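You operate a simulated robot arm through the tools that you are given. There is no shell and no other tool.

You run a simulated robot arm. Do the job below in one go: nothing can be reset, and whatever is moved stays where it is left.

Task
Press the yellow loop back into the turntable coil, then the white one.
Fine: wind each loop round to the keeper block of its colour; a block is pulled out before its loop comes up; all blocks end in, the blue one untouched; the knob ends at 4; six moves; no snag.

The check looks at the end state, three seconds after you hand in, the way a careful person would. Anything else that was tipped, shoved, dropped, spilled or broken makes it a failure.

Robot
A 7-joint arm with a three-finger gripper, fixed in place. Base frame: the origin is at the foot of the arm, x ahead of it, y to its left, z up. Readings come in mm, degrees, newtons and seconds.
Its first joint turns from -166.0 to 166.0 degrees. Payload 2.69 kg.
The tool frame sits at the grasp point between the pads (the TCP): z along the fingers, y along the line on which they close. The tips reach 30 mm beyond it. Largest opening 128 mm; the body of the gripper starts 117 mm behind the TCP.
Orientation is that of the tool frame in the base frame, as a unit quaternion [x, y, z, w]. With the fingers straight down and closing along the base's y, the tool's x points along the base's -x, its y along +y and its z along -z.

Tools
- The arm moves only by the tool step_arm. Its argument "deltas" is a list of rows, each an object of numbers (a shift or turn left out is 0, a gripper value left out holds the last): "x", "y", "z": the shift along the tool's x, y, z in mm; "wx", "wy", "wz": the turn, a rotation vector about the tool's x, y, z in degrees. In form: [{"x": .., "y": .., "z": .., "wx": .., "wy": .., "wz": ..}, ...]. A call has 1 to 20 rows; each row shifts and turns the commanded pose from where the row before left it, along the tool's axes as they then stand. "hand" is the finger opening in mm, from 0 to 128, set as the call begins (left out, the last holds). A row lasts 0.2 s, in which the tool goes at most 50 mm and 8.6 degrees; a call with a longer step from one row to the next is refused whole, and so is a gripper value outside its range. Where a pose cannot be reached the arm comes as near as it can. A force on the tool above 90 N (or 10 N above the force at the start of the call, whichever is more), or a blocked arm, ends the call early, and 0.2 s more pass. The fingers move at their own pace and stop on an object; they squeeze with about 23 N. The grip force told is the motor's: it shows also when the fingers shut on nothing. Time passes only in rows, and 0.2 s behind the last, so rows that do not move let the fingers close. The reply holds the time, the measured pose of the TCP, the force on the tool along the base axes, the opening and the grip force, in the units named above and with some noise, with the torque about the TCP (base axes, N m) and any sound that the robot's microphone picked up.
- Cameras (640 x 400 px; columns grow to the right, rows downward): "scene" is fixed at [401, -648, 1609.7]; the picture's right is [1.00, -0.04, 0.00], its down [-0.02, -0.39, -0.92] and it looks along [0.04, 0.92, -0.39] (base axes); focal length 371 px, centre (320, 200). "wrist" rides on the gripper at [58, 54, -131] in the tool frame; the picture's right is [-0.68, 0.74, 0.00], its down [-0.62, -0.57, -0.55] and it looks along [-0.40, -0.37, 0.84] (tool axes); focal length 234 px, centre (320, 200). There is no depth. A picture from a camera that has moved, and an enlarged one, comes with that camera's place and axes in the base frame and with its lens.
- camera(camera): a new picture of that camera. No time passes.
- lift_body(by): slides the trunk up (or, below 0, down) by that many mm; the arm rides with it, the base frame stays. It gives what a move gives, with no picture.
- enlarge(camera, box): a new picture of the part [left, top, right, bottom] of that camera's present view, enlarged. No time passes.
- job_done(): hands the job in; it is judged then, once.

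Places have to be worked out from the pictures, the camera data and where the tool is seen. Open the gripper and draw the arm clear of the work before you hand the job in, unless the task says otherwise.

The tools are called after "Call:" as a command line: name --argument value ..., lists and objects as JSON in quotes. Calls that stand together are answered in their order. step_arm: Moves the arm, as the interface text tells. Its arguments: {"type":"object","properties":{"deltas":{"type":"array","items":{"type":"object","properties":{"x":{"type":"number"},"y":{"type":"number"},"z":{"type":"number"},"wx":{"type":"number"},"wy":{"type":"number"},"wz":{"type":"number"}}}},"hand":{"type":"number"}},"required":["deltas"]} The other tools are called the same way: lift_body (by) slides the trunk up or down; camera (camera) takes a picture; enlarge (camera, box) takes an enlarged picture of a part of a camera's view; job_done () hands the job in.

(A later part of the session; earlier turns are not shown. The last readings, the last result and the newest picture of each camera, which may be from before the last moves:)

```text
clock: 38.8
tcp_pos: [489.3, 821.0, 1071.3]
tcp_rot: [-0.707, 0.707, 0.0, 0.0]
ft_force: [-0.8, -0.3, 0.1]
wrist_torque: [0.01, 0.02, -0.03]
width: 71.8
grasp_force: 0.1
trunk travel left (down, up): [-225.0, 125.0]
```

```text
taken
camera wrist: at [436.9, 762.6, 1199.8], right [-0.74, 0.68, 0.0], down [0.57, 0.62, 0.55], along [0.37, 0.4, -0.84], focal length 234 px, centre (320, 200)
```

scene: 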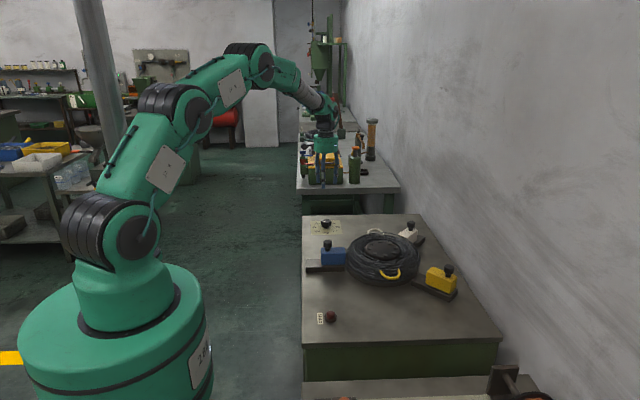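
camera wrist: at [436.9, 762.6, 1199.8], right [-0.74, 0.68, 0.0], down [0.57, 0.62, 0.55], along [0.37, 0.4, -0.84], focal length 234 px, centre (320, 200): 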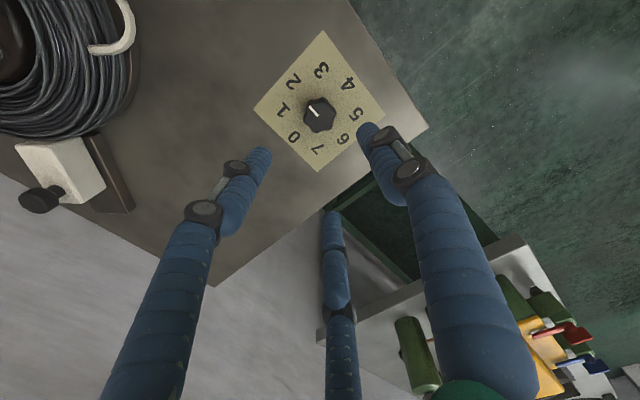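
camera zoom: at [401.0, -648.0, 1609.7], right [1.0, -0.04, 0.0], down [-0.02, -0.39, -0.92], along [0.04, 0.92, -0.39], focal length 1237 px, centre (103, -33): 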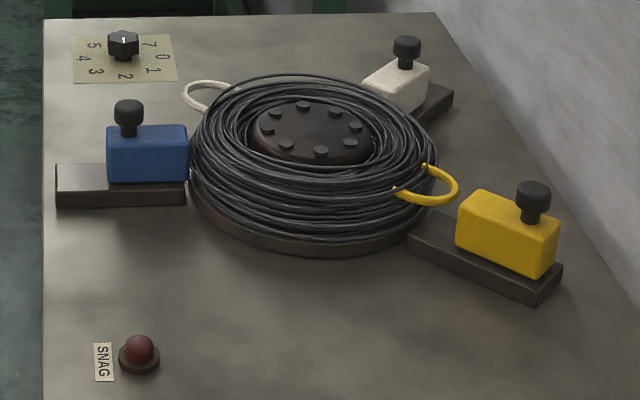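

The pointer rests on 2 (my reading gives -92°) and the lamp is still dark. I'll turn the tool back 45° and return above the yellow handle, now near (851, 325).

Call:
step_arm --deltas '[{"wz": 7.5}, {"wz": 7.5}, {"wz": 7.5}, {"wz": 7.5}, {"wz": 7.5}, {"wz": 7.5}]' --hand 70

Call:
step_arm --deltas '[{"x": 5, "y": -31.9}, {"x": 5, "y": -31.9}, {"x": 5, "y": -31.9}, {"x": 5, "y": -31.9}, {"x": 5, "y": -31.9}, {"x": 5, "y": -31.9}, {"x": 5, "y": -31.9}, {"x": 5, "y": -31.9}, {"x": 5, "y": -31.9}, {"x": 5, "y": -31.9}, {"x": 5, "y": -31.9}, {"x": 5, "y": -31.9}, {"x": 5, "y": -31.9}, {"x": 5, "y": -31.9}, {"x": 5, "y": -31.9}, {"x": 5, "y": -31.9}, {"x": 5, "y": -31.9}, {"x": 5, "y": -31.9}, {"x": 5, "y": -31.9}, {}]'

Call:
enlarge --camera "wrist" --box '[240, 60, 420, 180]'

Call:
enlarge --camera "scene" --box '[290, 210, 480, 330]'

```text
clock: 40.2
tcp_pos: [488.7, 821.0, 1073.0]
tcp_rot: [-0.382, 0.924, -0.001, 0.0]
ft_force: [-0.2, 0.2, 0.8]
wrist_torque: [0.0, 0.0, -0.03]
width: 69.9
grasp_force: 0.1
trunk travel left (down, up): [-225.0, 125.0]
```

```text
clock: 44.4
tcp_pos: [851.2, 326.4, 1072.0]
tcp_rot: [-0.383, 0.924, 0.0, 0.001]
ft_force: [0.0, -0.1, 0.0]
wrist_torque: [0.02, -0.01, -0.03]
width: 69.7
grasp_force: 0.0
trunk travel left (down, up): [-225.0, 125.0]
```

```text
3.33 times, centred on (330, 120) of wrist
camera zoom: at [773.0, 323.3, 1200.9], right [-0.04, 1.0, 0.0], down [0.84, 0.04, 0.55], along [0.55, 0.02, -0.84], focal length 781 px, centre (287, 467)
```

zoom: 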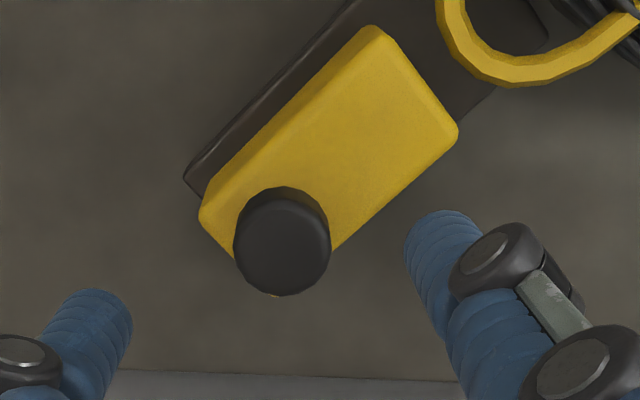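

```text
3.33 times, centred on (385, 270) of scene
camera zoom: at [401.0, -648.0, 1609.7], right [1.0, -0.04, 0.0], down [-0.02, -0.39, -0.92], along [0.04, 0.92, -0.39], focal length 1237 px, centre (103, -33)
```

zoom: 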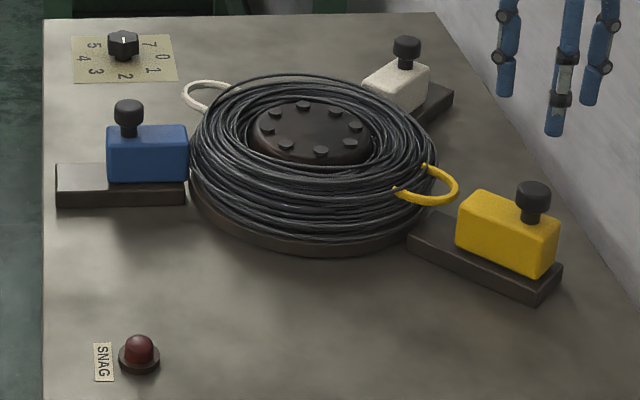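

I'll look at the full wrist view to check how the yellow loop lines up with its block before lowering.

Call:
camera --camera "wrist"

Call:
enlarge --camera "wrist" --box '[290, 30, 450, 150]'

```text
taken
camera wrist: at [773.0, 323.3, 1200.9], right [-0.04, 1.0, 0.0], down [0.84, 0.04, 0.55], along [0.55, 0.02, -0.84], focal length 234 px, centre (320, 200)
```

wrist: 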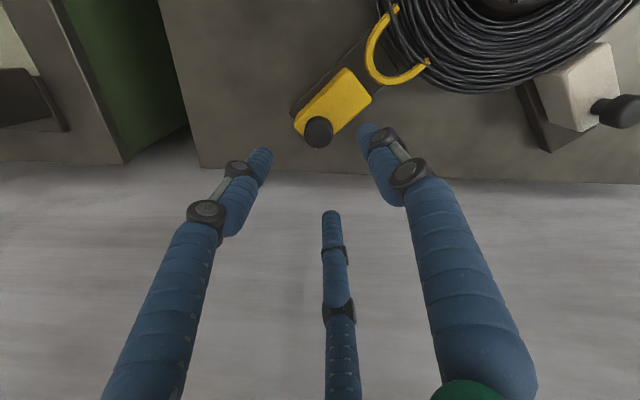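

```text
3.33 times, centred on (370, 90) of wrist
camera zoom: at [773.0, 323.3, 1200.9], right [-0.04, 1.0, 0.0], down [0.84, 0.04, 0.55], along [0.55, 0.02, -0.84], focal length 781 px, centre (153, 567)
```

zoom: 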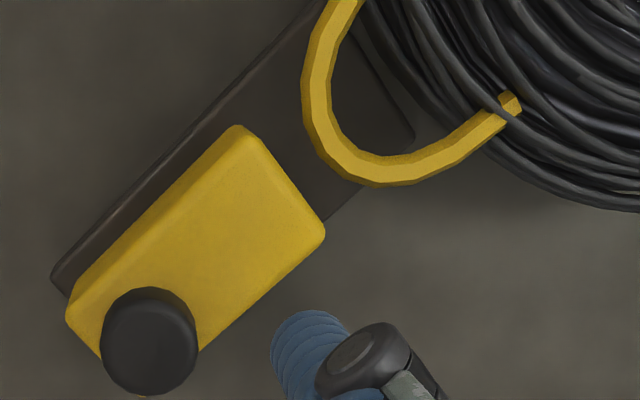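

The loop's ends bracket -45.8° and its tip is at about -44.6°, so it faces the yellow block squarely. I'll correct about 1.5 mm, descend to z≈962, and close gently on the handle.

Call:
step_arm --deltas '[{"x": 1, "y": 1}, {"z": 20}, {"z": 20}, {"z": 20}, {"z": 20}, {"z": 10}, {"z": 10}, {"z": 5}, {"z": 5}, {}]'

Call:
step_arm --deltas '[{}, {}, {}, {}]' --hand 24

```text
clock: 46.6
tcp_pos: [849.6, 326.4, 960.3]
tcp_rot: [-0.383, 0.924, -0.001, 0.0]
ft_force: [-0.9, 0.4, 0.0]
wrist_torque: [0.03, 0.02, -0.02]
width: 69.9
grasp_force: 0.0
trunk travel left (down, up): [-225.0, 125.0]
```

```text
clock: 47.6
tcp_pos: [850.2, 326.5, 960.9]
tcp_rot: [-0.382, 0.924, -0.001, 0.0]
ft_force: [3.8, 2.4, -1.6]
wrist_torque: [0.08, -0.07, 0.05]
width: 31.6
grasp_force: 5.7
trunk travel left (down, up): [-225.0, 125.0]
```

Well centred, with only about 4 N of side force. I'll tighten up and push the block in towards the coil, in stages.

Call:
step_arm --deltas '[{}, {}, {"y": 4}, {"y": 4}, {"y": 4}, {"y": 4}, {"y": 4}, {"y": 4}, {}]' --hand 0

Call:
enlarge --camera "scene" --box '[350, 210, 480, 310]'

```text
clock: 49.6
tcp_pos: [832.0, 343.3, 960.5]
tcp_rot: [-0.383, 0.924, -0.001, 0.0]
ft_force: [-1.5, -1.3, -1.8]
wrist_torque: [-0.13, 0.04, -0.04]
width: 31.0
grasp_force: 45.0
trunk travel left (down, up): [-225.0, 125.0]
```

```text
4.00 times, centred on (415, 260) of scene
camera zoom: at [401.0, -648.0, 1609.7], right [1.0, -0.04, 0.0], down [-0.02, -0.39, -0.92], along [0.04, 0.92, -0.39], focal length 1484 px, centre (-60, -40)
```

zoom: 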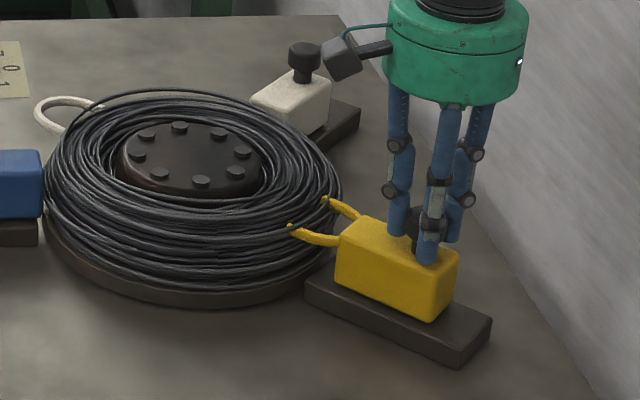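

The block has met the loop and slides easily. I'll keep pushing in smaller steps.

Call:
step_arm --deltas '[{"y": 4}, {"y": 4}, {"y": 4}, {"y": 4}, {"y": 4}, {"y": 3}, {}]'

Call:
enlarge --camera "scene" --box '[350, 210, 480, 310]'

```text
clock: 51.2
tcp_pos: [816.8, 359.0, 961.1]
tcp_rot: [-0.383, 0.924, 0.001, 0.0]
ft_force: [0.3, 1.1, -10.1]
wrist_torque: [0.3, -0.09, 0.21]
width: 30.9
grasp_force: 45.4
trunk travel left (down, up): [-225.0, 125.0]
```

```text
4.00 times, centred on (415, 260) of scene
camera zoom: at [401.0, -648.0, 1609.7], right [1.0, -0.04, 0.0], down [-0.02, -0.39, -0.92], along [0.04, 0.92, -0.39], focal length 1484 px, centre (-60, -40)
```

zoom: 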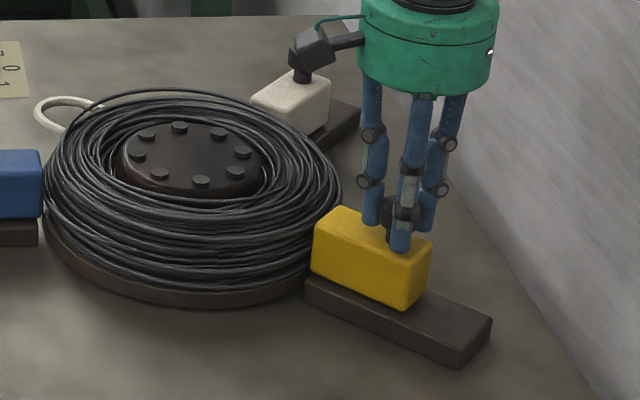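

No loop shows outside the coil any more. I'll push the last few millimetres until the inner stop.

Call:
step_arm --deltas '[{"y": 2}, {"y": 2}, {"y": 2}, {"y": 1}, {}]'

Call:
enlarge --camera "scene" --box '[400, 250, 470, 300]'

```text
clock: 52.4
tcp_pos: [815.7, 361.2, 960.5]
tcp_rot: [-0.383, 0.924, 0.0, 0.0]
ft_force: [35.0, -35.7, -14.5]
wrist_torque: [-0.85, -0.82, 0.03]
width: 30.9
grasp_force: 44.6
trunk travel left (down, up): [-225.0, 125.0]
```

```text
8.00 times, centred on (435, 275) of scene
camera zoom: at [401.0, -648.0, 1609.7], right [1.0, -0.04, 0.0], down [-0.02, -0.39, -0.92], along [0.04, 0.92, -0.39], focal length 2968 px, centre (-600, -400)
```

zoom: 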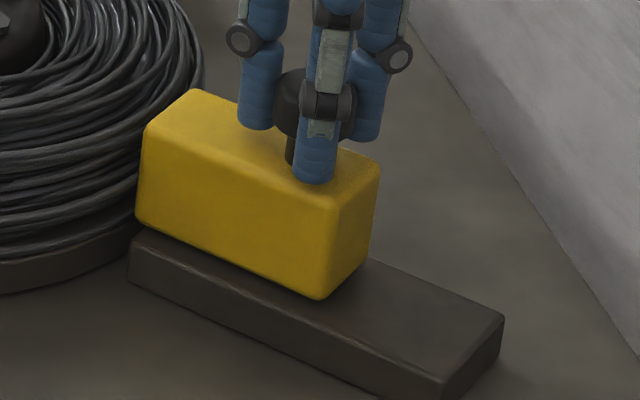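

The block's outline is exactly where it was at the start, and the force reached 50 N at the inner stop, so it is fully in. I'll ease off, open and rise.

Call:
step_arm --deltas '[{"y": -2}, {"y": -1.5}, {}]'

Call:
step_arm --deltas '[{}, {}, {}]' --hand 70

Call:
step_arm --deltas '[{"z": -20}, {"z": -20}, {"z": -20}, {"z": -20}, {"z": -20}, {"z": -20}, {"z": -20}, {}]'

Call:
enlarge --camera "scene" --box '[290, 210, 480, 330]'

Call:
camera --camera "wrist"

```text
clock: 53.2
tcp_pos: [814.0, 360.1, 961.6]
tcp_rot: [-0.383, 0.924, 0.001, -0.001]
ft_force: [22.3, -20.6, -10.4]
wrist_torque: [-0.18, -0.18, 0.12]
width: 30.7
grasp_force: 45.0
trunk travel left (down, up): [-225.0, 125.0]
```

```text
clock: 54.0
tcp_pos: [813.1, 361.7, 962.4]
tcp_rot: [-0.382, 0.924, 0.001, 0.0]
ft_force: [0.6, -0.7, -0.8]
wrist_torque: [-0.01, -0.03, -0.02]
width: 70.2
grasp_force: 0.0
trunk travel left (down, up): [-225.0, 125.0]
```

```text
clock: 55.8
tcp_pos: [813.1, 362.8, 1100.8]
tcp_rot: [-0.383, 0.924, 0.0, 0.0]
ft_force: [0.6, 0.7, -0.2]
wrist_torque: [0.01, -0.01, -0.01]
width: 70.0
grasp_force: 0.0
trunk travel left (down, up): [-225.0, 125.0]
```

```text
3.33 times, centred on (385, 270) of scene
camera zoom: at [401.0, -648.0, 1609.7], right [1.0, -0.04, 0.0], down [-0.02, -0.39, -0.92], along [0.04, 0.92, -0.39], focal length 1237 px, centre (103, -33)
```

zoom: 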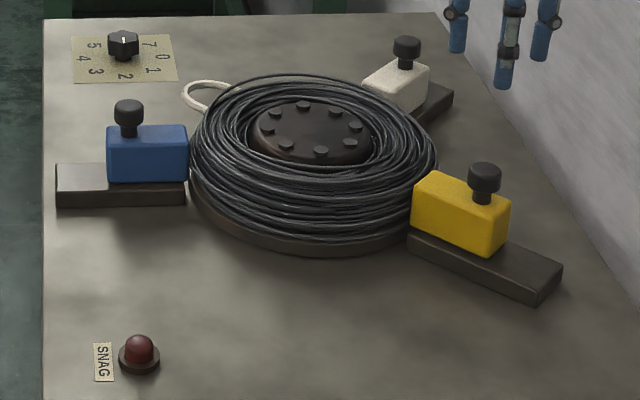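

```text
taken
camera wrist: at [735.4, 358.7, 1229.7], right [-0.04, 1.0, 0.0], down [0.84, 0.04, 0.55], along [0.55, 0.02, -0.84], focal length 234 px, centre (320, 200)
```

wrist: 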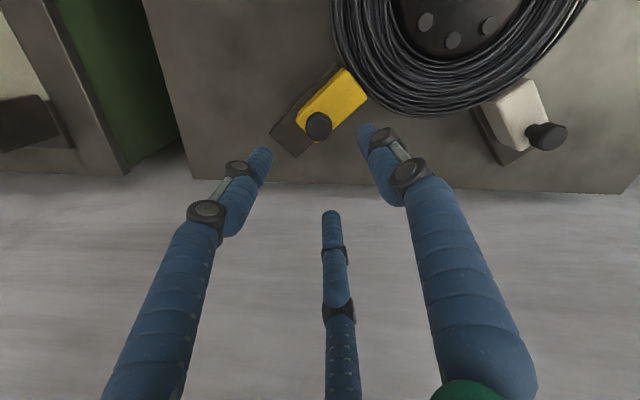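

The yellow loop has gone into the coil, its block is back in, and the lamp is dark. The white handle, near (812, 645), is about 1035 mm from the base axis, beyond the vertical-tool reach. I'll first turn the tool so the single finger faces outward along 45°, staying high.

Call:
step_arm --deltas '[{"wz": 7.5}, {"wz": 7.5}, {"wz": 7.5}, {"wz": 7.5}, {"wz": 7.5}, {"wz": 7.5}, {"wz": 7.5}, {"wz": 7.5}, {"wz": 7.5}, {"wz": 7.5}, {"wz": 7.5}, {"wz": 7.5}, {}]'

```text
clock: 58.6
tcp_pos: [814.2, 360.8, 1101.8]
tcp_rot: [0.383, 0.924, -0.001, 0.0]
ft_force: [-0.3, -0.5, -0.6]
wrist_torque: [-0.01, -0.03, -0.01]
width: 70.0
grasp_force: 0.0
trunk travel left (down, up): [-225.0, 125.0]
```

Tool y now points outward at 45°. I'll move inboard of the white handle while staying high, then tilt the fingers outward about 35° and test the reach.

Call:
step_arm --deltas '[{"x": 20.4, "y": 9.9}, {"x": 20.4, "y": 9.9}, {"x": 20.4, "y": 9.9}, {"x": 20.4, "y": 9.9}, {"x": 20.4, "y": 9.9}, {"x": 20.4, "y": 9.9}, {"x": 20.4, "y": 9.9}, {"x": 20.4, "y": 9.9}, {"x": 20.4, "y": 9.9}, {"x": 20.4, "y": 9.9}, {}]' --hand 56

Call:
step_arm --deltas '[{"wx": -5}, {"wx": -5}, {"wx": -5}, {"wx": -5}, {"wx": -5}, {"wx": -5}, {"wx": -5}, {}]'

Call:
camera --camera "wrist"

Call:
camera --camera "scene"

```text
clock: 61.0
tcp_pos: [737.8, 575.0, 1102.6]
tcp_rot: [0.383, 0.924, 0.0, 0.0]
ft_force: [-0.2, 0.3, 0.1]
wrist_torque: [-0.05, 0.01, 0.01]
width: 55.7
grasp_force: 0.1
trunk travel left (down, up): [-225.0, 125.0]
```

```text
clock: 62.8
tcp_pos: [740.3, 573.9, 1101.5]
tcp_rot: [0.365, 0.881, 0.279, 0.116]
ft_force: [0.1, 0.5, 0.5]
wrist_torque: [-0.01, -0.02, 0.03]
width: 56.1
grasp_force: 0.0
trunk travel left (down, up): [-225.0, 125.0]
```

```text
taken
camera wrist: at [677.0, 594.8, 1238.3], right [0.9, -0.05, 0.42], down [-0.11, -0.99, 0.12], along [0.41, -0.16, -0.9], focal length 234 px, centre (320, 200)
```

wrist: 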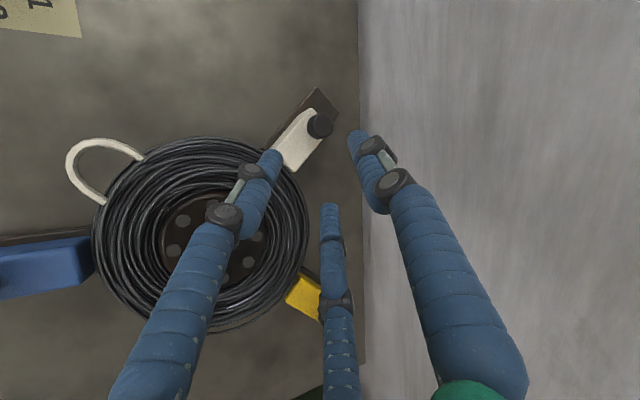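

```text
taken
```

scene: 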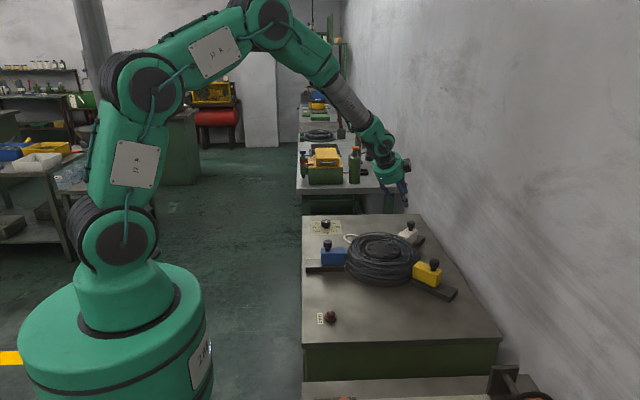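

The tool now points outward at 35° and the arm still has room. I'll enlarge on the white handle to fix its position from this camera.

Call:
enlarge --camera "wrist" --box '[240, 70, 400, 190]'

Call:
enlarge --camera "scene" --box '[370, 170, 450, 250]'

```text
3.33 times, centred on (320, 130) of wrist
camera zoom: at [677.0, 594.8, 1238.3], right [0.9, -0.05, 0.42], down [-0.11, -0.99, 0.12], along [0.41, -0.16, -0.9], focal length 781 px, centre (320, 433)
```

zoom: 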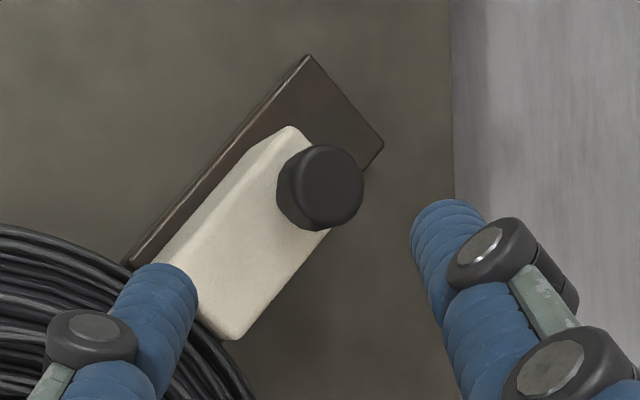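

```text
5.00 times, centred on (410, 210) of scene
camera zoom: at [401.0, -648.0, 1609.7], right [1.0, -0.04, 0.0], down [-0.02, -0.39, -0.92], along [0.04, 0.92, -0.39], focal length 1855 px, centre (-130, 150)
```

zoom: 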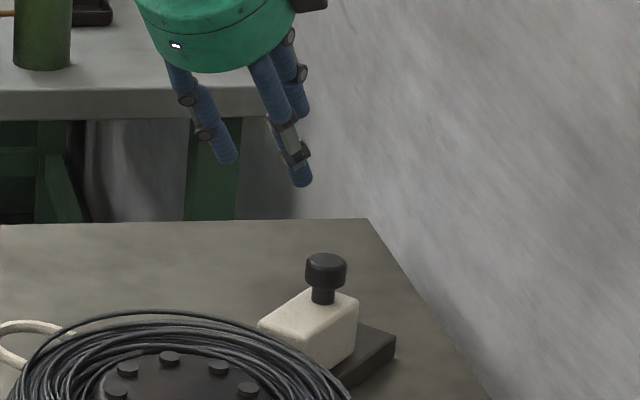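

I place the white handle at (812.5, 643.5) with its cap centre at z≈951. Before going down I'll test, well above everything, that this tilt reaches the fully pulled-out position, about (842, 673).

Call:
step_arm --deltas '[{"y": 10.2, "z": 16.4}, {"y": 10.2, "z": 16.4}, {"y": 10.2, "z": 16.4}, {"y": 10.2, "z": 16.4}, {"y": 10.2, "z": 16.4}, {"y": 10.2, "z": 16.4}, {"y": 10.2, "z": 16.4}, {"y": 10.2, "z": 16.4}, {}, {}]'

Call:
camera --camera "scene"

```text
clock: 65.0
tcp_pos: [840.4, 675.8, 1041.8]
tcp_rot: [0.365, 0.881, 0.277, 0.115]
ft_force: [0.3, -0.1, -0.3]
wrist_torque: [0.04, -0.02, 0.0]
width: 55.8
grasp_force: 0.1
trunk travel left (down, up): [-225.0, 125.0]
```

```text
taken
```

scene: 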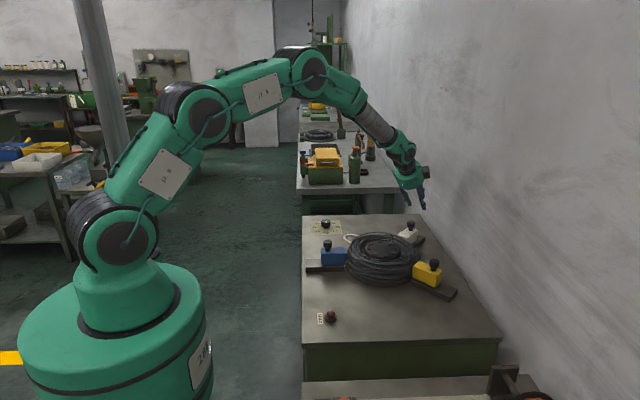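

The arm gets there easily with the elbow still bent, so less tilt may do. I'll reduce the tilt to 20° here, still high, and check that the pose is held.

Call:
step_arm --deltas '[{"wx": 5}, {"wx": 5}, {"wx": 5}, {}, {}]'

Call:
step_arm --deltas '[{"wx": 5}, {"wx": 5}, {}, {}]'

Call:
camera --camera "scene"

```text
clock: 66.2
tcp_pos: [840.3, 676.1, 1041.9]
tcp_rot: [0.376, 0.91, 0.16, 0.066]
ft_force: [0.1, 1.3, -0.4]
wrist_torque: [0.0, 0.04, 0.05]
width: 56.3
grasp_force: 0.2
trunk travel left (down, up): [-225.0, 125.0]
```

```text
clock: 67.2
tcp_pos: [840.5, 675.3, 1041.1]
tcp_rot: [0.382, 0.92, 0.081, 0.033]
ft_force: [-0.6, -0.8, 0.2]
wrist_torque: [0.02, 0.02, 0.0]
width: 56.1
grasp_force: 0.1
trunk travel left (down, up): [-225.0, 125.0]
```

```text
taken
```

scene: 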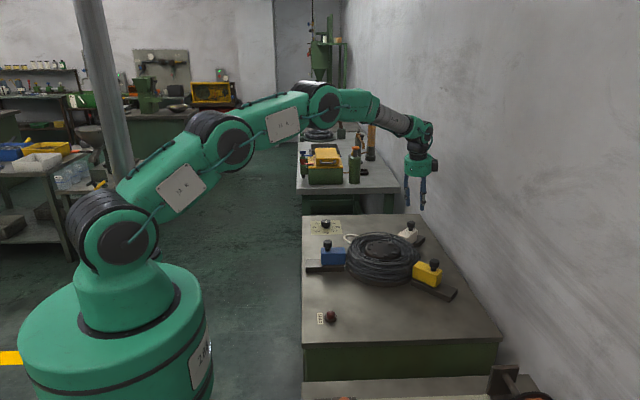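

Even 10° is reachable there. I'll use a 15° tilt, which grips better and keeps reach in hand, and move to the pre-grasp point on the approach line above the white handle.

Call:
step_arm --deltas '[{"wx": -5}, {"x": -0.6, "y": -12.9, "z": -3.45}, {"x": -0.6, "y": -12.9, "z": -3.45}, {"x": -0.6, "y": -12.9, "z": -3.45}, {"x": -0.6, "y": -12.9, "z": -3.45}, {"x": -0.6, "y": -12.9, "z": -3.45}, {}]' --hand 62

Call:
camera --camera "wrist"

Call:
enlarge --camera "wrist" --box '[240, 90, 400, 210]'

Call:
enlarge --camera "scene" --box '[370, 180, 450, 260]'

```text
clock: 68.8
tcp_pos: [795.3, 626.0, 1040.6]
tcp_rot: [0.379, 0.916, 0.12, 0.05]
ft_force: [0.3, 0.4, 0.3]
wrist_torque: [0.0, -0.01, -0.05]
width: 61.9
grasp_force: 0.1
trunk travel left (down, up): [-225.0, 125.0]
```

```text
taken
camera wrist: at [767.3, 681.0, 1179.2], right [0.98, 0.03, 0.19], down [-0.05, -0.92, 0.38], along [0.19, -0.39, -0.9], focal length 234 px, centre (320, 200)
```

wrist: 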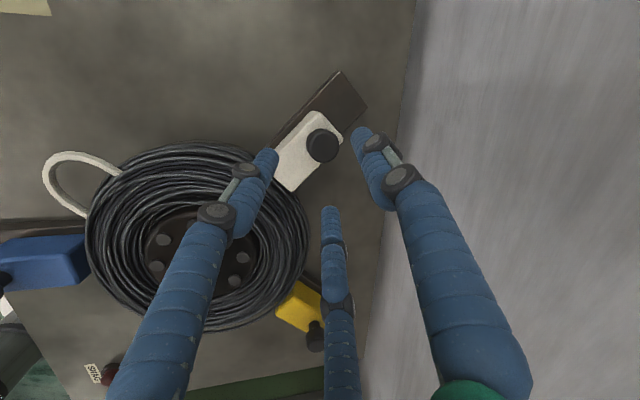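

```text
3.33 times, centred on (320, 150) of wrist
camera zoom: at [767.3, 681.0, 1179.2], right [0.98, 0.03, 0.19], down [-0.05, -0.92, 0.38], along [0.19, -0.39, -0.9], focal length 781 px, centre (320, 367)
```

zoom: 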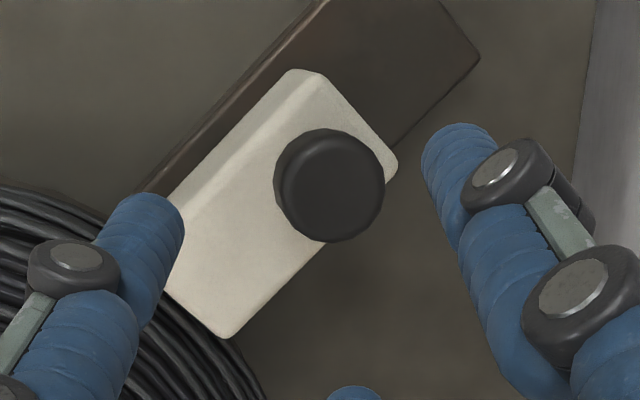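

```text
5.00 times, centred on (410, 220) of scene
camera zoom: at [401.0, -648.0, 1609.7], right [1.0, -0.04, 0.0], down [-0.02, -0.39, -0.92], along [0.04, 0.92, -0.39], focal length 1855 px, centre (-130, 100)
```

zoom: 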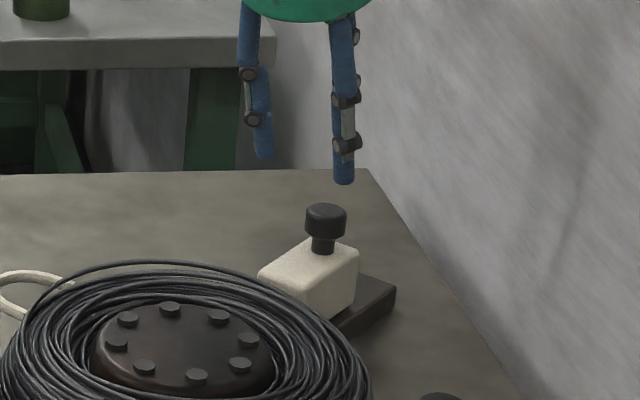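

The handle reads (813.9, 643.1), within about 1.5 mm of my approach line. I'll go down along the tool axis most of the way and check again.

Call:
step_arm --deltas '[{"z": 15}, {"z": 15}, {"z": 15}, {"z": 10}, {"z": 8}, {}]'

Call:
enlarge --camera "wrist" --box '[230, 90, 410, 230]'

Call:
enlarge --camera "scene" --box '[380, 190, 450, 260]'

```text
clock: 70.2
tcp_pos: [806.6, 638.3, 979.0]
tcp_rot: [0.38, 0.916, 0.12, 0.05]
ft_force: [0.0, 0.3, -0.3]
wrist_torque: [0.0, 0.0, 0.01]
width: 62.1
grasp_force: 0.1
trunk travel left (down, up): [-225.0, 125.0]
```

```text
2.86 times, centred on (320, 160) of wrist
camera zoom: at [779.6, 692.6, 1118.1], right [0.98, 0.03, 0.19], down [-0.05, -0.92, 0.38], along [0.19, -0.39, -0.9], focal length 669 px, centre (320, 314)
```

zoom: 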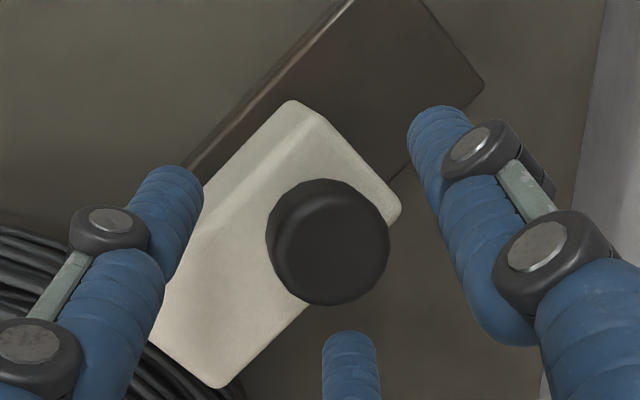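

```text
5.71 times, centred on (415, 225) of scene
camera zoom: at [401.0, -648.0, 1609.7], right [1.0, -0.04, 0.0], down [-0.02, -0.39, -0.92], along [0.04, 0.92, -0.39], focal length 2120 px, centre (-223, 57)
```

zoom: 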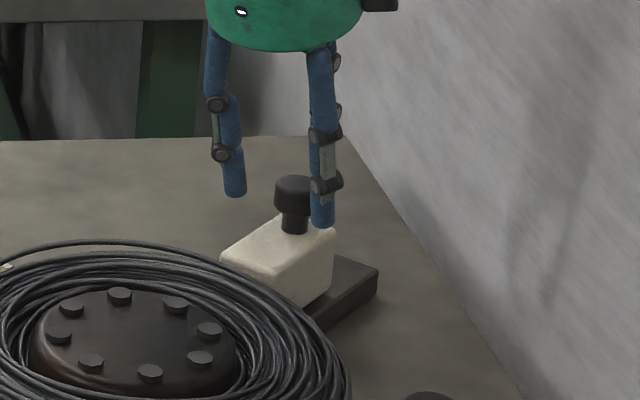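

The handle stands between the fingers with room all round. I'll go the last 14 mm down the axis and close gently.

Call:
step_arm --deltas '[{"z": 5}, {"z": 5}, {"z": 4}, {}]'

Call:
step_arm --deltas '[{}, {}, {}, {}]' --hand 26

Call:
enlarge --camera "wrist" --box '[230, 90, 410, 230]'

Call:
enlarge --camera "scene" --box '[380, 190, 450, 260]'

```text
clock: 71.2
tcp_pos: [809.7, 640.7, 966.0]
tcp_rot: [0.379, 0.916, 0.121, 0.05]
ft_force: [0.6, -0.2, 0.1]
wrist_torque: [0.03, 0.04, 0.01]
width: 62.0
grasp_force: 0.1
trunk travel left (down, up): [-225.0, 125.0]
```

```text
clock: 72.2
tcp_pos: [810.7, 638.8, 965.0]
tcp_rot: [0.379, 0.916, 0.121, 0.049]
ft_force: [21.2, -24.5, -3.3]
wrist_torque: [-0.98, -0.34, -0.19]
width: 33.3
grasp_force: 44.7
trunk travel left (down, up): [-225.0, 125.0]
```

```text
2.86 times, centred on (320, 160) of wrist
camera zoom: at [784.1, 692.9, 1104.1], right [0.98, 0.02, 0.19], down [-0.05, -0.92, 0.38], along [0.18, -0.39, -0.9], focal length 669 px, centre (320, 314)
```

zoom: 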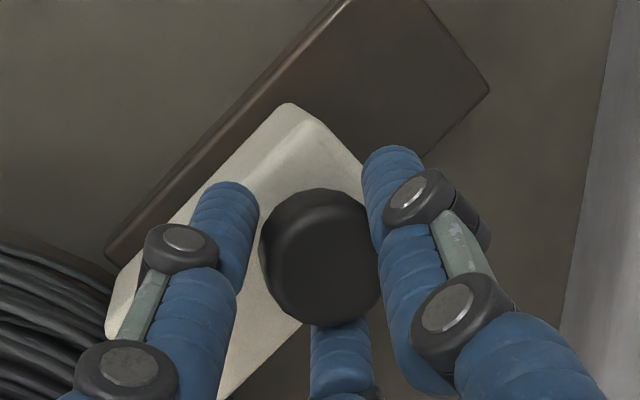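

```text
5.71 times, centred on (415, 225) of scene
camera zoom: at [401.0, -648.0, 1609.7], right [1.0, -0.04, 0.0], down [-0.02, -0.39, -0.92], along [0.04, 0.92, -0.39], focal length 2120 px, centre (-223, 57)
```

zoom: 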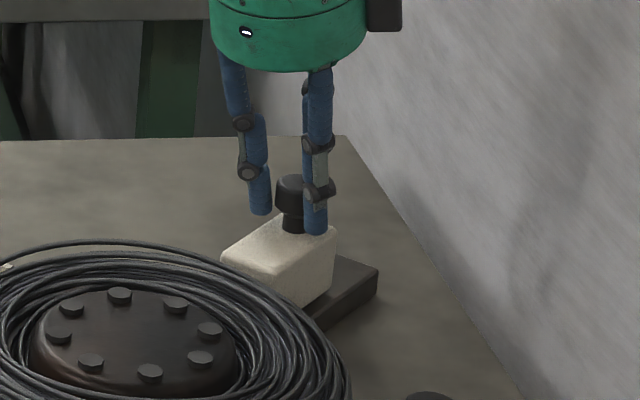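

Gripped, but with a 32 N sideways force along (+x, -y). I'll shift about 2 mm that way to centre.

Call:
step_arm --deltas '[{"x": -1}, {"x": -1}, {}]'

```text
clock: 73.0
tcp_pos: [811.1, 638.1, 964.2]
tcp_rot: [0.379, 0.916, 0.121, 0.05]
ft_force: [16.7, -19.0, -6.7]
wrist_torque: [-0.72, -0.09, -0.03]
width: 33.4
grasp_force: 45.3
trunk travel left (down, up): [-225.0, 125.0]
```

Call:
step_arm --deltas '[{"x": -1}, {"x": -1}, {"x": -1}, {}]'

```text
clock: 74.0
tcp_pos: [812.2, 638.2, 966.4]
tcp_rot: [0.379, 0.916, 0.12, 0.049]
ft_force: [0.0, -0.8, -11.1]
wrist_torque: [-0.18, 0.4, 0.0]
width: 32.4
grasp_force: 44.8
trunk travel left (down, up): [-225.0, 125.0]
```

The side force is gone. I'll now pull the white block straight outward, horizontally along 45°, a few millimetres first.

Call:
step_arm --deltas '[{"y": 2.9, "z": 0.78}, {"y": 2.9, "z": 0.78}, {"y": 2.9, "z": 0.78}, {}]' --hand 10

Call:
enlarge --camera "scene" --box '[380, 190, 450, 260]'

```text
clock: 75.0
tcp_pos: [818.9, 644.1, 966.3]
tcp_rot: [0.379, 0.916, 0.119, 0.049]
ft_force: [-13.7, 13.4, -11.5]
wrist_torque: [0.06, 0.6, 0.08]
width: 32.2
grasp_force: 44.8
trunk travel left (down, up): [-225.0, 125.0]
```

```text
5.71 times, centred on (415, 225) of scene
camera zoom: at [401.0, -648.0, 1609.7], right [1.0, -0.04, 0.0], down [-0.02, -0.39, -0.92], along [0.04, 0.92, -0.39], focal length 2120 px, centre (-223, 57)
```

zoom: 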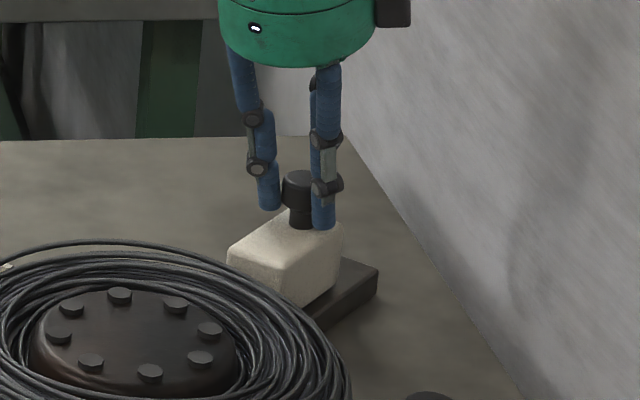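

The block slides. I'll correct 1.5 mm sideways and keep pulling out.

Call:
step_arm --deltas '[{"x": 1.5, "z": 0.5}, {"y": 3.9, "z": 1.04}, {"y": 3.9, "z": 1.04}, {"y": 3.9, "z": 1.04}, {"y": 3.9, "z": 1.04}, {"y": 3.9, "z": 1.04}, {}]'

Call:
step_arm --deltas '[{"y": 3.9, "z": 1.04}, {"y": 3.9, "z": 1.04}, {"y": 3.9, "z": 1.04}, {"y": 3.9, "z": 1.04}, {}]'

Call:
enlarge --camera "scene" --box '[380, 190, 450, 260]'

```text
clock: 76.6
tcp_pos: [832.7, 658.7, 967.1]
tcp_rot: [0.38, 0.916, 0.121, 0.05]
ft_force: [-3.7, 3.9, -7.3]
wrist_torque: [-0.2, 0.35, -0.02]
width: 32.2
grasp_force: 45.3
trunk travel left (down, up): [-225.0, 125.0]
```

```text
clock: 77.8
tcp_pos: [844.4, 670.3, 966.4]
tcp_rot: [0.379, 0.916, 0.12, 0.05]
ft_force: [1.4, 0.2, -9.0]
wrist_torque: [-0.21, 0.1, -0.03]
width: 32.1
grasp_force: 44.3
trunk travel left (down, up): [-225.0, 125.0]
```

```text
5.71 times, centred on (415, 225) of scene
camera zoom: at [401.0, -648.0, 1609.7], right [1.0, -0.04, 0.0], down [-0.02, -0.39, -0.92], along [0.04, 0.92, -0.39], focal length 2120 px, centre (-223, 57)
```

zoom: 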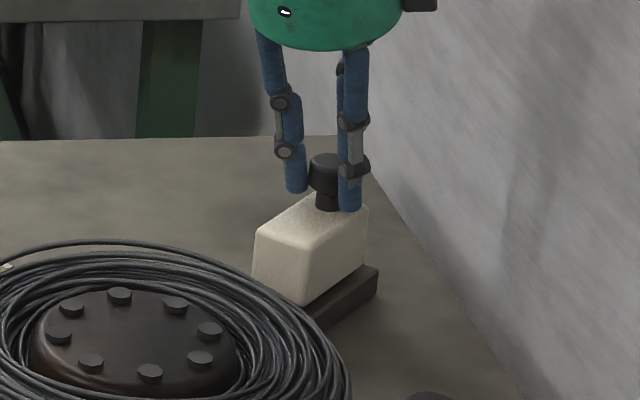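

It is out about 46 mm with very low force. I'll pull the last few millimetres in small steps until the outer stop is felt.

Call:
step_arm --deltas '[{"y": 1.93, "z": 0.52}, {"y": 1.93, "z": 0.52}, {"y": 1.93, "z": 0.52}, {"y": 1.93, "z": 0.52}, {"y": 1.93, "z": 0.52}, {}]'

Call:
enlarge --camera "scene" --box '[380, 190, 450, 260]'

```text
clock: 79.2
tcp_pos: [847.2, 673.0, 966.1]
tcp_rot: [0.379, 0.916, 0.118, 0.048]
ft_force: [-44.0, -43.8, 3.9]
wrist_torque: [-0.98, 0.95, -0.04]
width: 32.1
grasp_force: 45.5
trunk travel left (down, up): [-225.0, 125.0]
```

```text
5.71 times, centred on (415, 225) of scene
camera zoom: at [401.0, -648.0, 1609.7], right [1.0, -0.04, 0.0], down [-0.02, -0.39, -0.92], along [0.04, 0.92, -0.39], focal length 2120 px, centre (-223, 57)
```

zoom: 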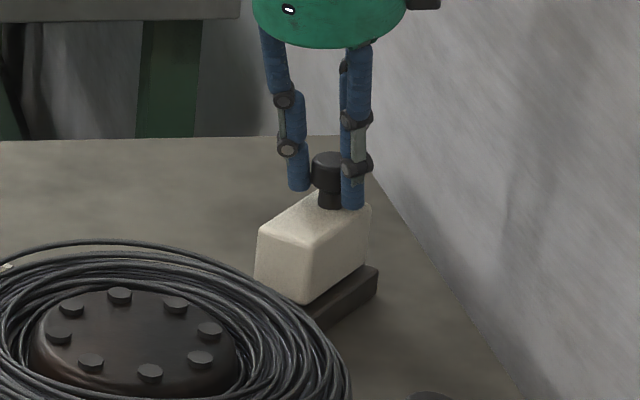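

At 62 N against the pull, the outer stop is reached. I'll ease back, open, and withdraw along the tool axis.

Call:
step_arm --deltas '[{"y": -1.93, "z": -0.52}, {"y": -1.93, "z": -0.52}, {}]'

Call:
step_arm --deltas '[{}, {}, {}]' --hand 62

Call:
step_arm --deltas '[{"z": -15}, {"z": -15}, {"z": -15}, {"z": -15}, {"z": -15}, {"z": -15}, {"z": -15}, {}]'

Call:
enlarge --camera "scene" --box '[290, 190, 480, 330]'

```text
clock: 80.0
tcp_pos: [846.4, 672.6, 965.7]
tcp_rot: [0.379, 0.916, 0.12, 0.049]
ft_force: [-20.7, -22.8, -12.3]
wrist_torque: [-0.41, 0.38, 0.01]
width: 32.4
grasp_force: 44.6
trunk travel left (down, up): [-225.0, 125.0]
```

```text
clock: 80.8
tcp_pos: [848.9, 672.7, 967.5]
tcp_rot: [0.38, 0.916, 0.121, 0.05]
ft_force: [-0.4, -0.1, 1.0]
wrist_torque: [0.03, -0.01, -0.01]
width: 62.1
grasp_force: 0.2
trunk travel left (down, up): [-225.0, 125.0]
```

```text
clock: 82.6
tcp_pos: [828.6, 654.4, 1068.1]
tcp_rot: [0.379, 0.916, 0.12, 0.05]
ft_force: [0.1, -0.3, 0.0]
wrist_torque: [0.01, -0.02, -0.01]
width: 62.3
grasp_force: 0.1
trunk travel left (down, up): [-225.0, 125.0]
```

```text
2.86 times, centred on (385, 260) of scene
camera zoom: at [401.0, -648.0, 1609.7], right [1.0, -0.04, 0.0], down [-0.02, -0.39, -0.92], along [0.04, 0.92, -0.39], focal length 1060 px, centre (134, 29)
```

zoom: 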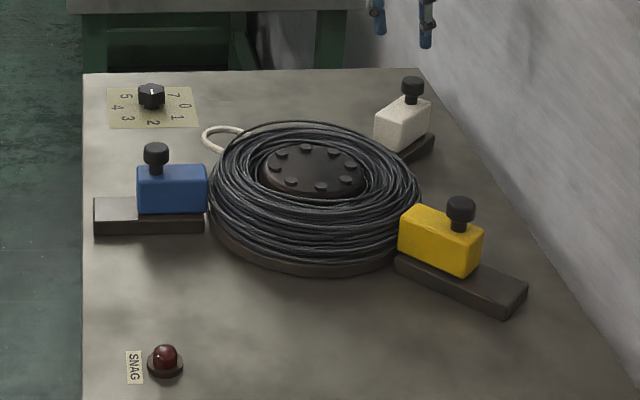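

The white block is out, the lamp is dark, and the white loop waits at about 135°. I'll go back over the knob, level the tool and set the yaw so the fingers again face the flutes (tool y at 180°).

Call:
step_arm --deltas '[{"x": 25.57, "y": -8.29, "z": -2.74}, {"x": 25.57, "y": -8.29, "z": -2.74}, {"x": 25.57, "y": -8.29, "z": -2.74}, {"x": 25.57, "y": -8.29, "z": -2.74}, {"x": 25.57, "y": -8.29, "z": -2.74}, {"x": 25.57, "y": -8.29, "z": -2.74}, {"x": 25.57, "y": -8.29, "z": -2.74}, {"x": 25.57, "y": -8.29, "z": -2.74}, {"x": 25.57, "y": -8.29, "z": -2.74}, {"x": 25.57, "y": -8.29, "z": -2.74}, {"x": 25.57, "y": -8.29, "z": -2.74}, {"x": 25.57, "y": -8.29, "z": -2.74}, {"x": 25.57, "y": -8.29, "z": -2.74}, {"x": 25.57, "y": -8.29, "z": -2.74}, {}]' --hand 70

Call:
step_arm --deltas '[{"wx": 5}, {"wx": 5}, {"wx": 5}, {"wz": -7.5}, {"wz": -7.5}, {"wz": -7.5}, {"wz": -7.5}, {"wz": -7.5}, {"wz": -7.5}, {"wz": -7.5}, {"wz": -7.5}, {"wz": -7.5}, {}]'

Call:
step_arm --deltas '[{"wz": -7.5}, {"wz": -7.5}, {"wz": -7.5}, {"wz": -7.5}, {"wz": -7.5}, {"wz": -7.5}, {"wz": -7.5}, {"wz": -7.5}, {"wz": -7.5}, {}]'

Call:
enlarge --camera "wrist" --box '[240, 40, 400, 160]'

```text
clock: 85.8
tcp_pos: [486.4, 823.1, 1071.5]
tcp_rot: [0.38, 0.916, 0.121, 0.05]
ft_force: [-0.8, 1.2, 0.1]
wrist_torque: [-0.06, -0.06, 0.0]
width: 69.9
grasp_force: 0.1
trunk travel left (down, up): [-225.0, 125.0]
```

```text
clock: 88.6
tcp_pos: [489.8, 821.7, 1073.9]
tcp_rot: [-0.196, 0.981, -0.001, 0.001]
ft_force: [0.2, 0.2, -0.5]
wrist_torque: [-0.01, 0.01, -0.04]
width: 70.2
grasp_force: 0.1
trunk travel left (down, up): [-225.0, 125.0]
```

```text
clock: 90.8
tcp_pos: [488.8, 821.9, 1074.8]
tcp_rot: [0.708, -0.706, 0.001, 0.0]
ft_force: [-0.2, -0.6, -0.6]
wrist_torque: [0.01, -0.01, -0.03]
width: 70.0
grasp_force: 0.1
trunk travel left (down, up): [-225.0, 125.0]
```

```text
3.33 times, centred on (320, 100) of wrist
camera zoom: at [436.2, 764.0, 1204.0], right [-0.74, 0.68, 0.0], down [0.56, 0.62, 0.55], along [0.37, 0.4, -0.84], focal length 781 px, centre (320, 533)
```

zoom: 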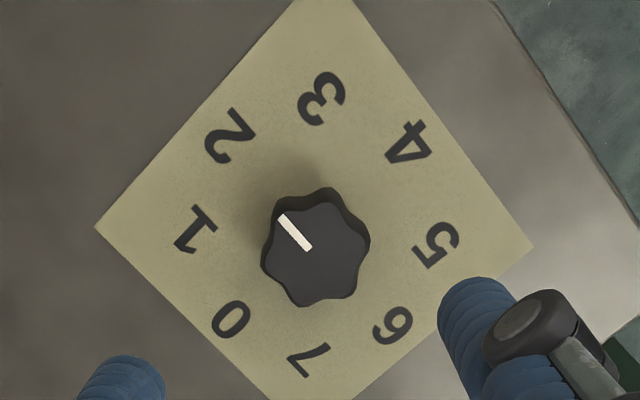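

The pointer is still at 2 and the knob is centred below the tool. I'll go down round it and close gently.

Call:
step_arm --deltas '[{"z": 20}, {"z": 20}, {"z": 20}, {"z": 20}, {"z": 20}, {"z": 20}, {"z": 20}, {"z": 20}, {"z": 10}, {"z": 7}, {"z": 5}, {}]'

Call:
step_arm --deltas '[{}, {}, {}, {}]' --hand 32

Call:
enlarge --camera "wrist" --box '[240, 100, 400, 220]'

```text
clock: 93.4
tcp_pos: [487.9, 821.8, 892.9]
tcp_rot: [-0.707, 0.707, 0.0, 0.0]
ft_force: [0.9, -0.4, -0.9]
wrist_torque: [-0.01, 0.01, 0.02]
width: 70.1
grasp_force: 0.1
trunk travel left (down, up): [-225.0, 125.0]
```

```text
clock: 94.4
tcp_pos: [489.3, 821.4, 892.4]
tcp_rot: [0.707, -0.707, 0.0, 0.001]
ft_force: [9.8, -14.2, 0.8]
wrist_torque: [-0.45, -0.31, 0.01]
width: 43.7
grasp_force: 8.4
trunk travel left (down, up): [-225.0, 125.0]
```

```text
3.33 times, centred on (320, 160) of wrist
camera zoom: at [436.2, 762.9, 1021.9], right [-0.74, 0.68, 0.0], down [0.57, 0.62, 0.55], along [0.37, 0.4, -0.84], focal length 781 px, centre (320, 333)
```

zoom: 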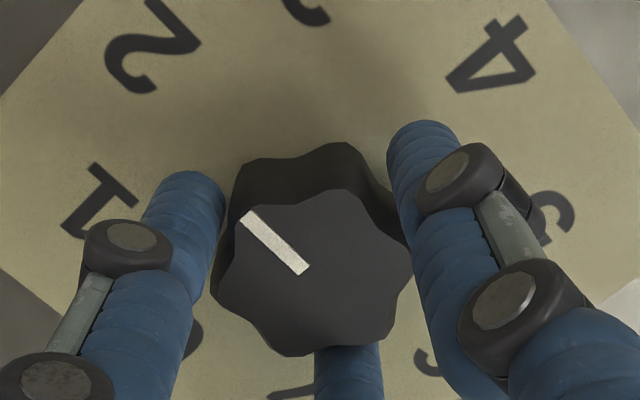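

The force is (9.8, -14.2), so I'll shift about (0.8, -1.2) mm in base axes to centre.

Call:
step_arm --deltas '[{"x": 1.2, "y": -0.8}, {}]'

```text
clock: 95.0
tcp_pos: [490.6, 820.7, 893.7]
tcp_rot: [0.707, -0.707, 0.0, -0.001]
ft_force: [4.4, -11.9, 1.2]
wrist_torque: [-0.35, -0.13, -0.06]
width: 42.0
grasp_force: 7.7
trunk travel left (down, up): [-225.0, 125.0]
```

Call:
step_arm --deltas '[{"x": 1, "y": -0.3}, {}]'

```text
clock: 95.6
tcp_pos: [489.9, 820.4, 892.3]
tcp_rot: [0.707, -0.707, 0.001, -0.001]
ft_force: [0.8, -5.5, 0.7]
wrist_torque: [-0.15, -0.01, -0.01]
width: 41.7
grasp_force: 7.4
trunk travel left (down, up): [-225.0, 125.0]
```

Centred. I'll tighten and turn clockwise: first about 20°, then a check for snags before the rest of the 90°.

Call:
step_arm --deltas '[{}, {}, {"wz": 4}, {"wz": 4}, {"wz": 4}, {"wz": 4}, {"wz": 4}]' --hand 15

Call:
enlarge --camera "scene" --box '[290, 190, 480, 330]'

```text
clock: 97.2
tcp_pos: [489.2, 820.0, 892.9]
tcp_rot: [-0.573, 0.819, 0.001, 0.0]
ft_force: [-4.5, 7.0, -2.0]
wrist_torque: [0.18, 0.14, 0.02]
width: 41.4
grasp_force: 44.6
trunk travel left (down, up): [-225.0, 125.0]
```

```text
2.86 times, centred on (385, 260) of scene
camera zoom: at [401.0, -648.0, 1609.7], right [1.0, -0.04, 0.0], down [-0.02, -0.39, -0.92], along [0.04, 0.92, -0.39], focal length 1060 px, centre (134, 29)
```

zoom: 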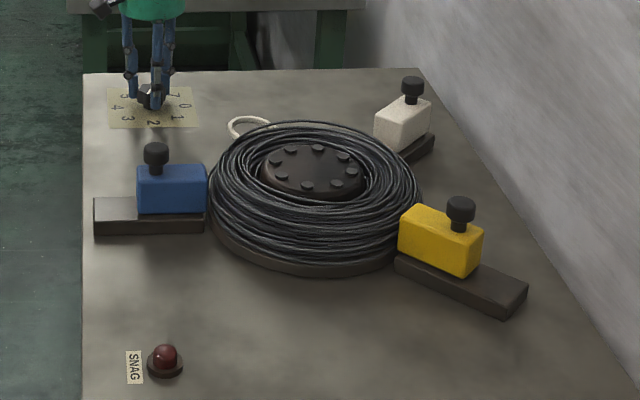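

The coil follows clockwise: the white loop is moving towards its block, the yellow loop stays in, and the lamp is dark. I'll turn the remaining 70° to 4 in one sweep.

Call:
step_arm --deltas '[{"wz": 4}, {"wz": 4}, {"wz": 4}, {"wz": 4}, {"wz": 4}, {"wz": 4}, {"wz": 4}, {"wz": 4}, {"wz": 4}, {"wz": 4}, {"wz": 4}, {"wz": 4}, {"wz": 4}, {"wz": 4}, {"wz": 4}, {"wz": 4}, {"wz": 3}, {"wz": 3}, {}, {}]'

Call:
enlarge --camera "scene" --box '[290, 190, 480, 330]'

Call:
enlarge --camera "wrist" --box '[230, 80, 410, 220]'

```text
clock: 101.4
tcp_pos: [489.4, 820.5, 893.2]
tcp_rot: [0.0, 1.0, 0.0, 0.001]
ft_force: [-9.0, 7.7, 6.0]
wrist_torque: [0.14, 0.23, 0.0]
width: 40.7
grasp_force: 45.1
trunk travel left (down, up): [-225.0, 125.0]
```

```text
2.86 times, centred on (385, 260) of scene
camera zoom: at [401.0, -648.0, 1609.7], right [1.0, -0.04, 0.0], down [-0.02, -0.39, -0.92], along [0.04, 0.92, -0.39], focal length 1060 px, centre (134, 29)
```

zoom: 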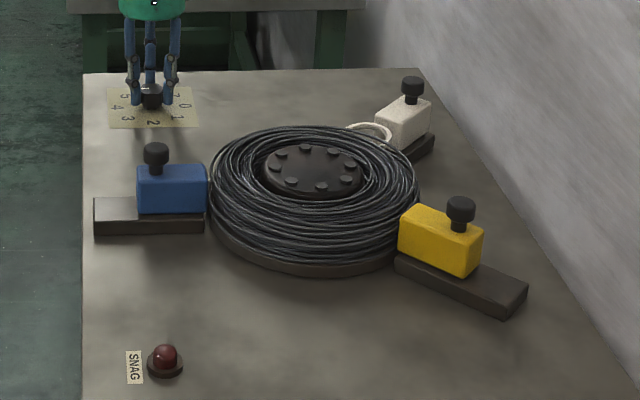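

```text
2.86 times, centred on (320, 150) of wrist
camera zoom: at [432.2, 874.3, 1021.8], right [0.68, 0.74, 0.0], down [0.62, -0.57, 0.55], along [0.4, -0.37, -0.84], focal length 669 px, centre (320, 343)
```

zoom: 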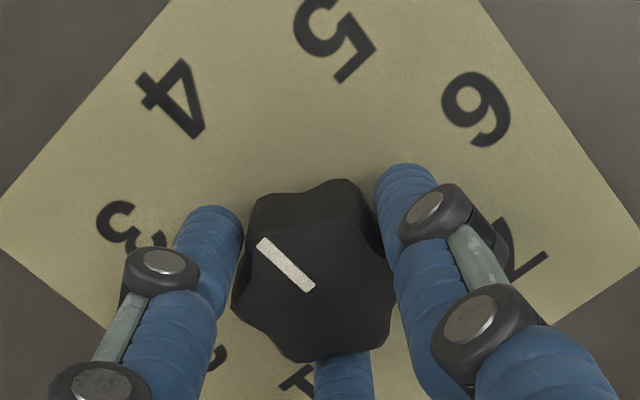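

The pointer is at 4, the white loop is at its block, and the lamp is dark. I'll open, rise and confirm.

Call:
step_arm --deltas '[{}, {}, {}]' --hand 72

Call:
step_arm --deltas '[{"z": -20}, {"z": -20}, {"z": -20}, {"z": -20}, {"z": -20}, {"z": -20}, {"z": -20}, {"z": -20}, {"z": -20}, {}]'

Call:
enlarge --camera "wrist" --box '[240, 40, 400, 160]'

Call:
enlarge --camera "scene" --box '[340, 210, 460, 300]'

```text
clock: 102.2
tcp_pos: [490.1, 819.5, 891.4]
tcp_rot: [-0.001, 1.0, 0.0, -0.001]
ft_force: [0.3, -0.9, -0.6]
wrist_torque: [-0.02, 0.03, -0.02]
width: 72.1
grasp_force: 0.1
trunk travel left (down, up): [-225.0, 125.0]
```

```text
clock: 104.4
tcp_pos: [490.6, 820.4, 1071.4]
tcp_rot: [0.0, 1.0, 0.0, 0.0]
ft_force: [-0.2, -0.2, 1.1]
wrist_torque: [0.04, -0.01, 0.0]
width: 71.8
grasp_force: 0.1
trunk travel left (down, up): [-225.0, 125.0]
```

```text
3.33 times, centred on (320, 100) of wrist
camera zoom: at [431.7, 874.9, 1200.2], right [0.68, 0.74, 0.0], down [0.62, -0.57, 0.55], along [0.4, -0.37, -0.84], focal length 781 px, centre (320, 533)
```

zoom: 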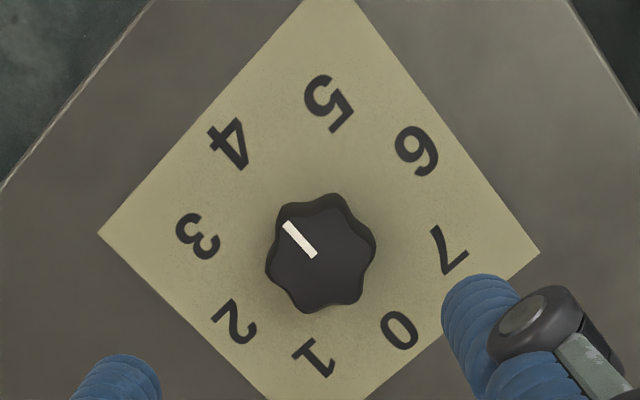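

```text
4.44 times, centred on (400, 255) of scene
camera zoom: at [401.0, -648.0, 1609.7], right [1.0, -0.04, 0.0], down [-0.02, -0.39, -0.92], along [0.04, 0.92, -0.39], focal length 1649 px, centre (-36, -44)
```

zoom: 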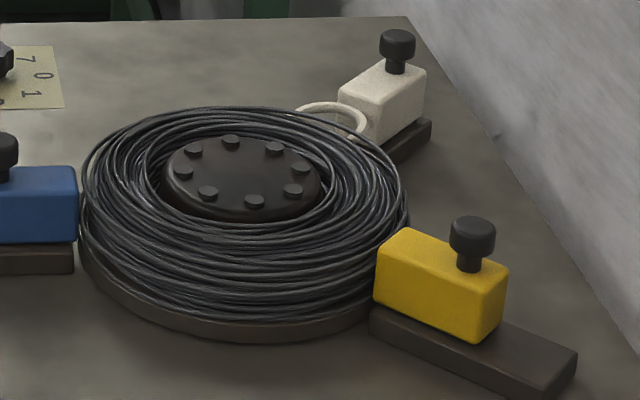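

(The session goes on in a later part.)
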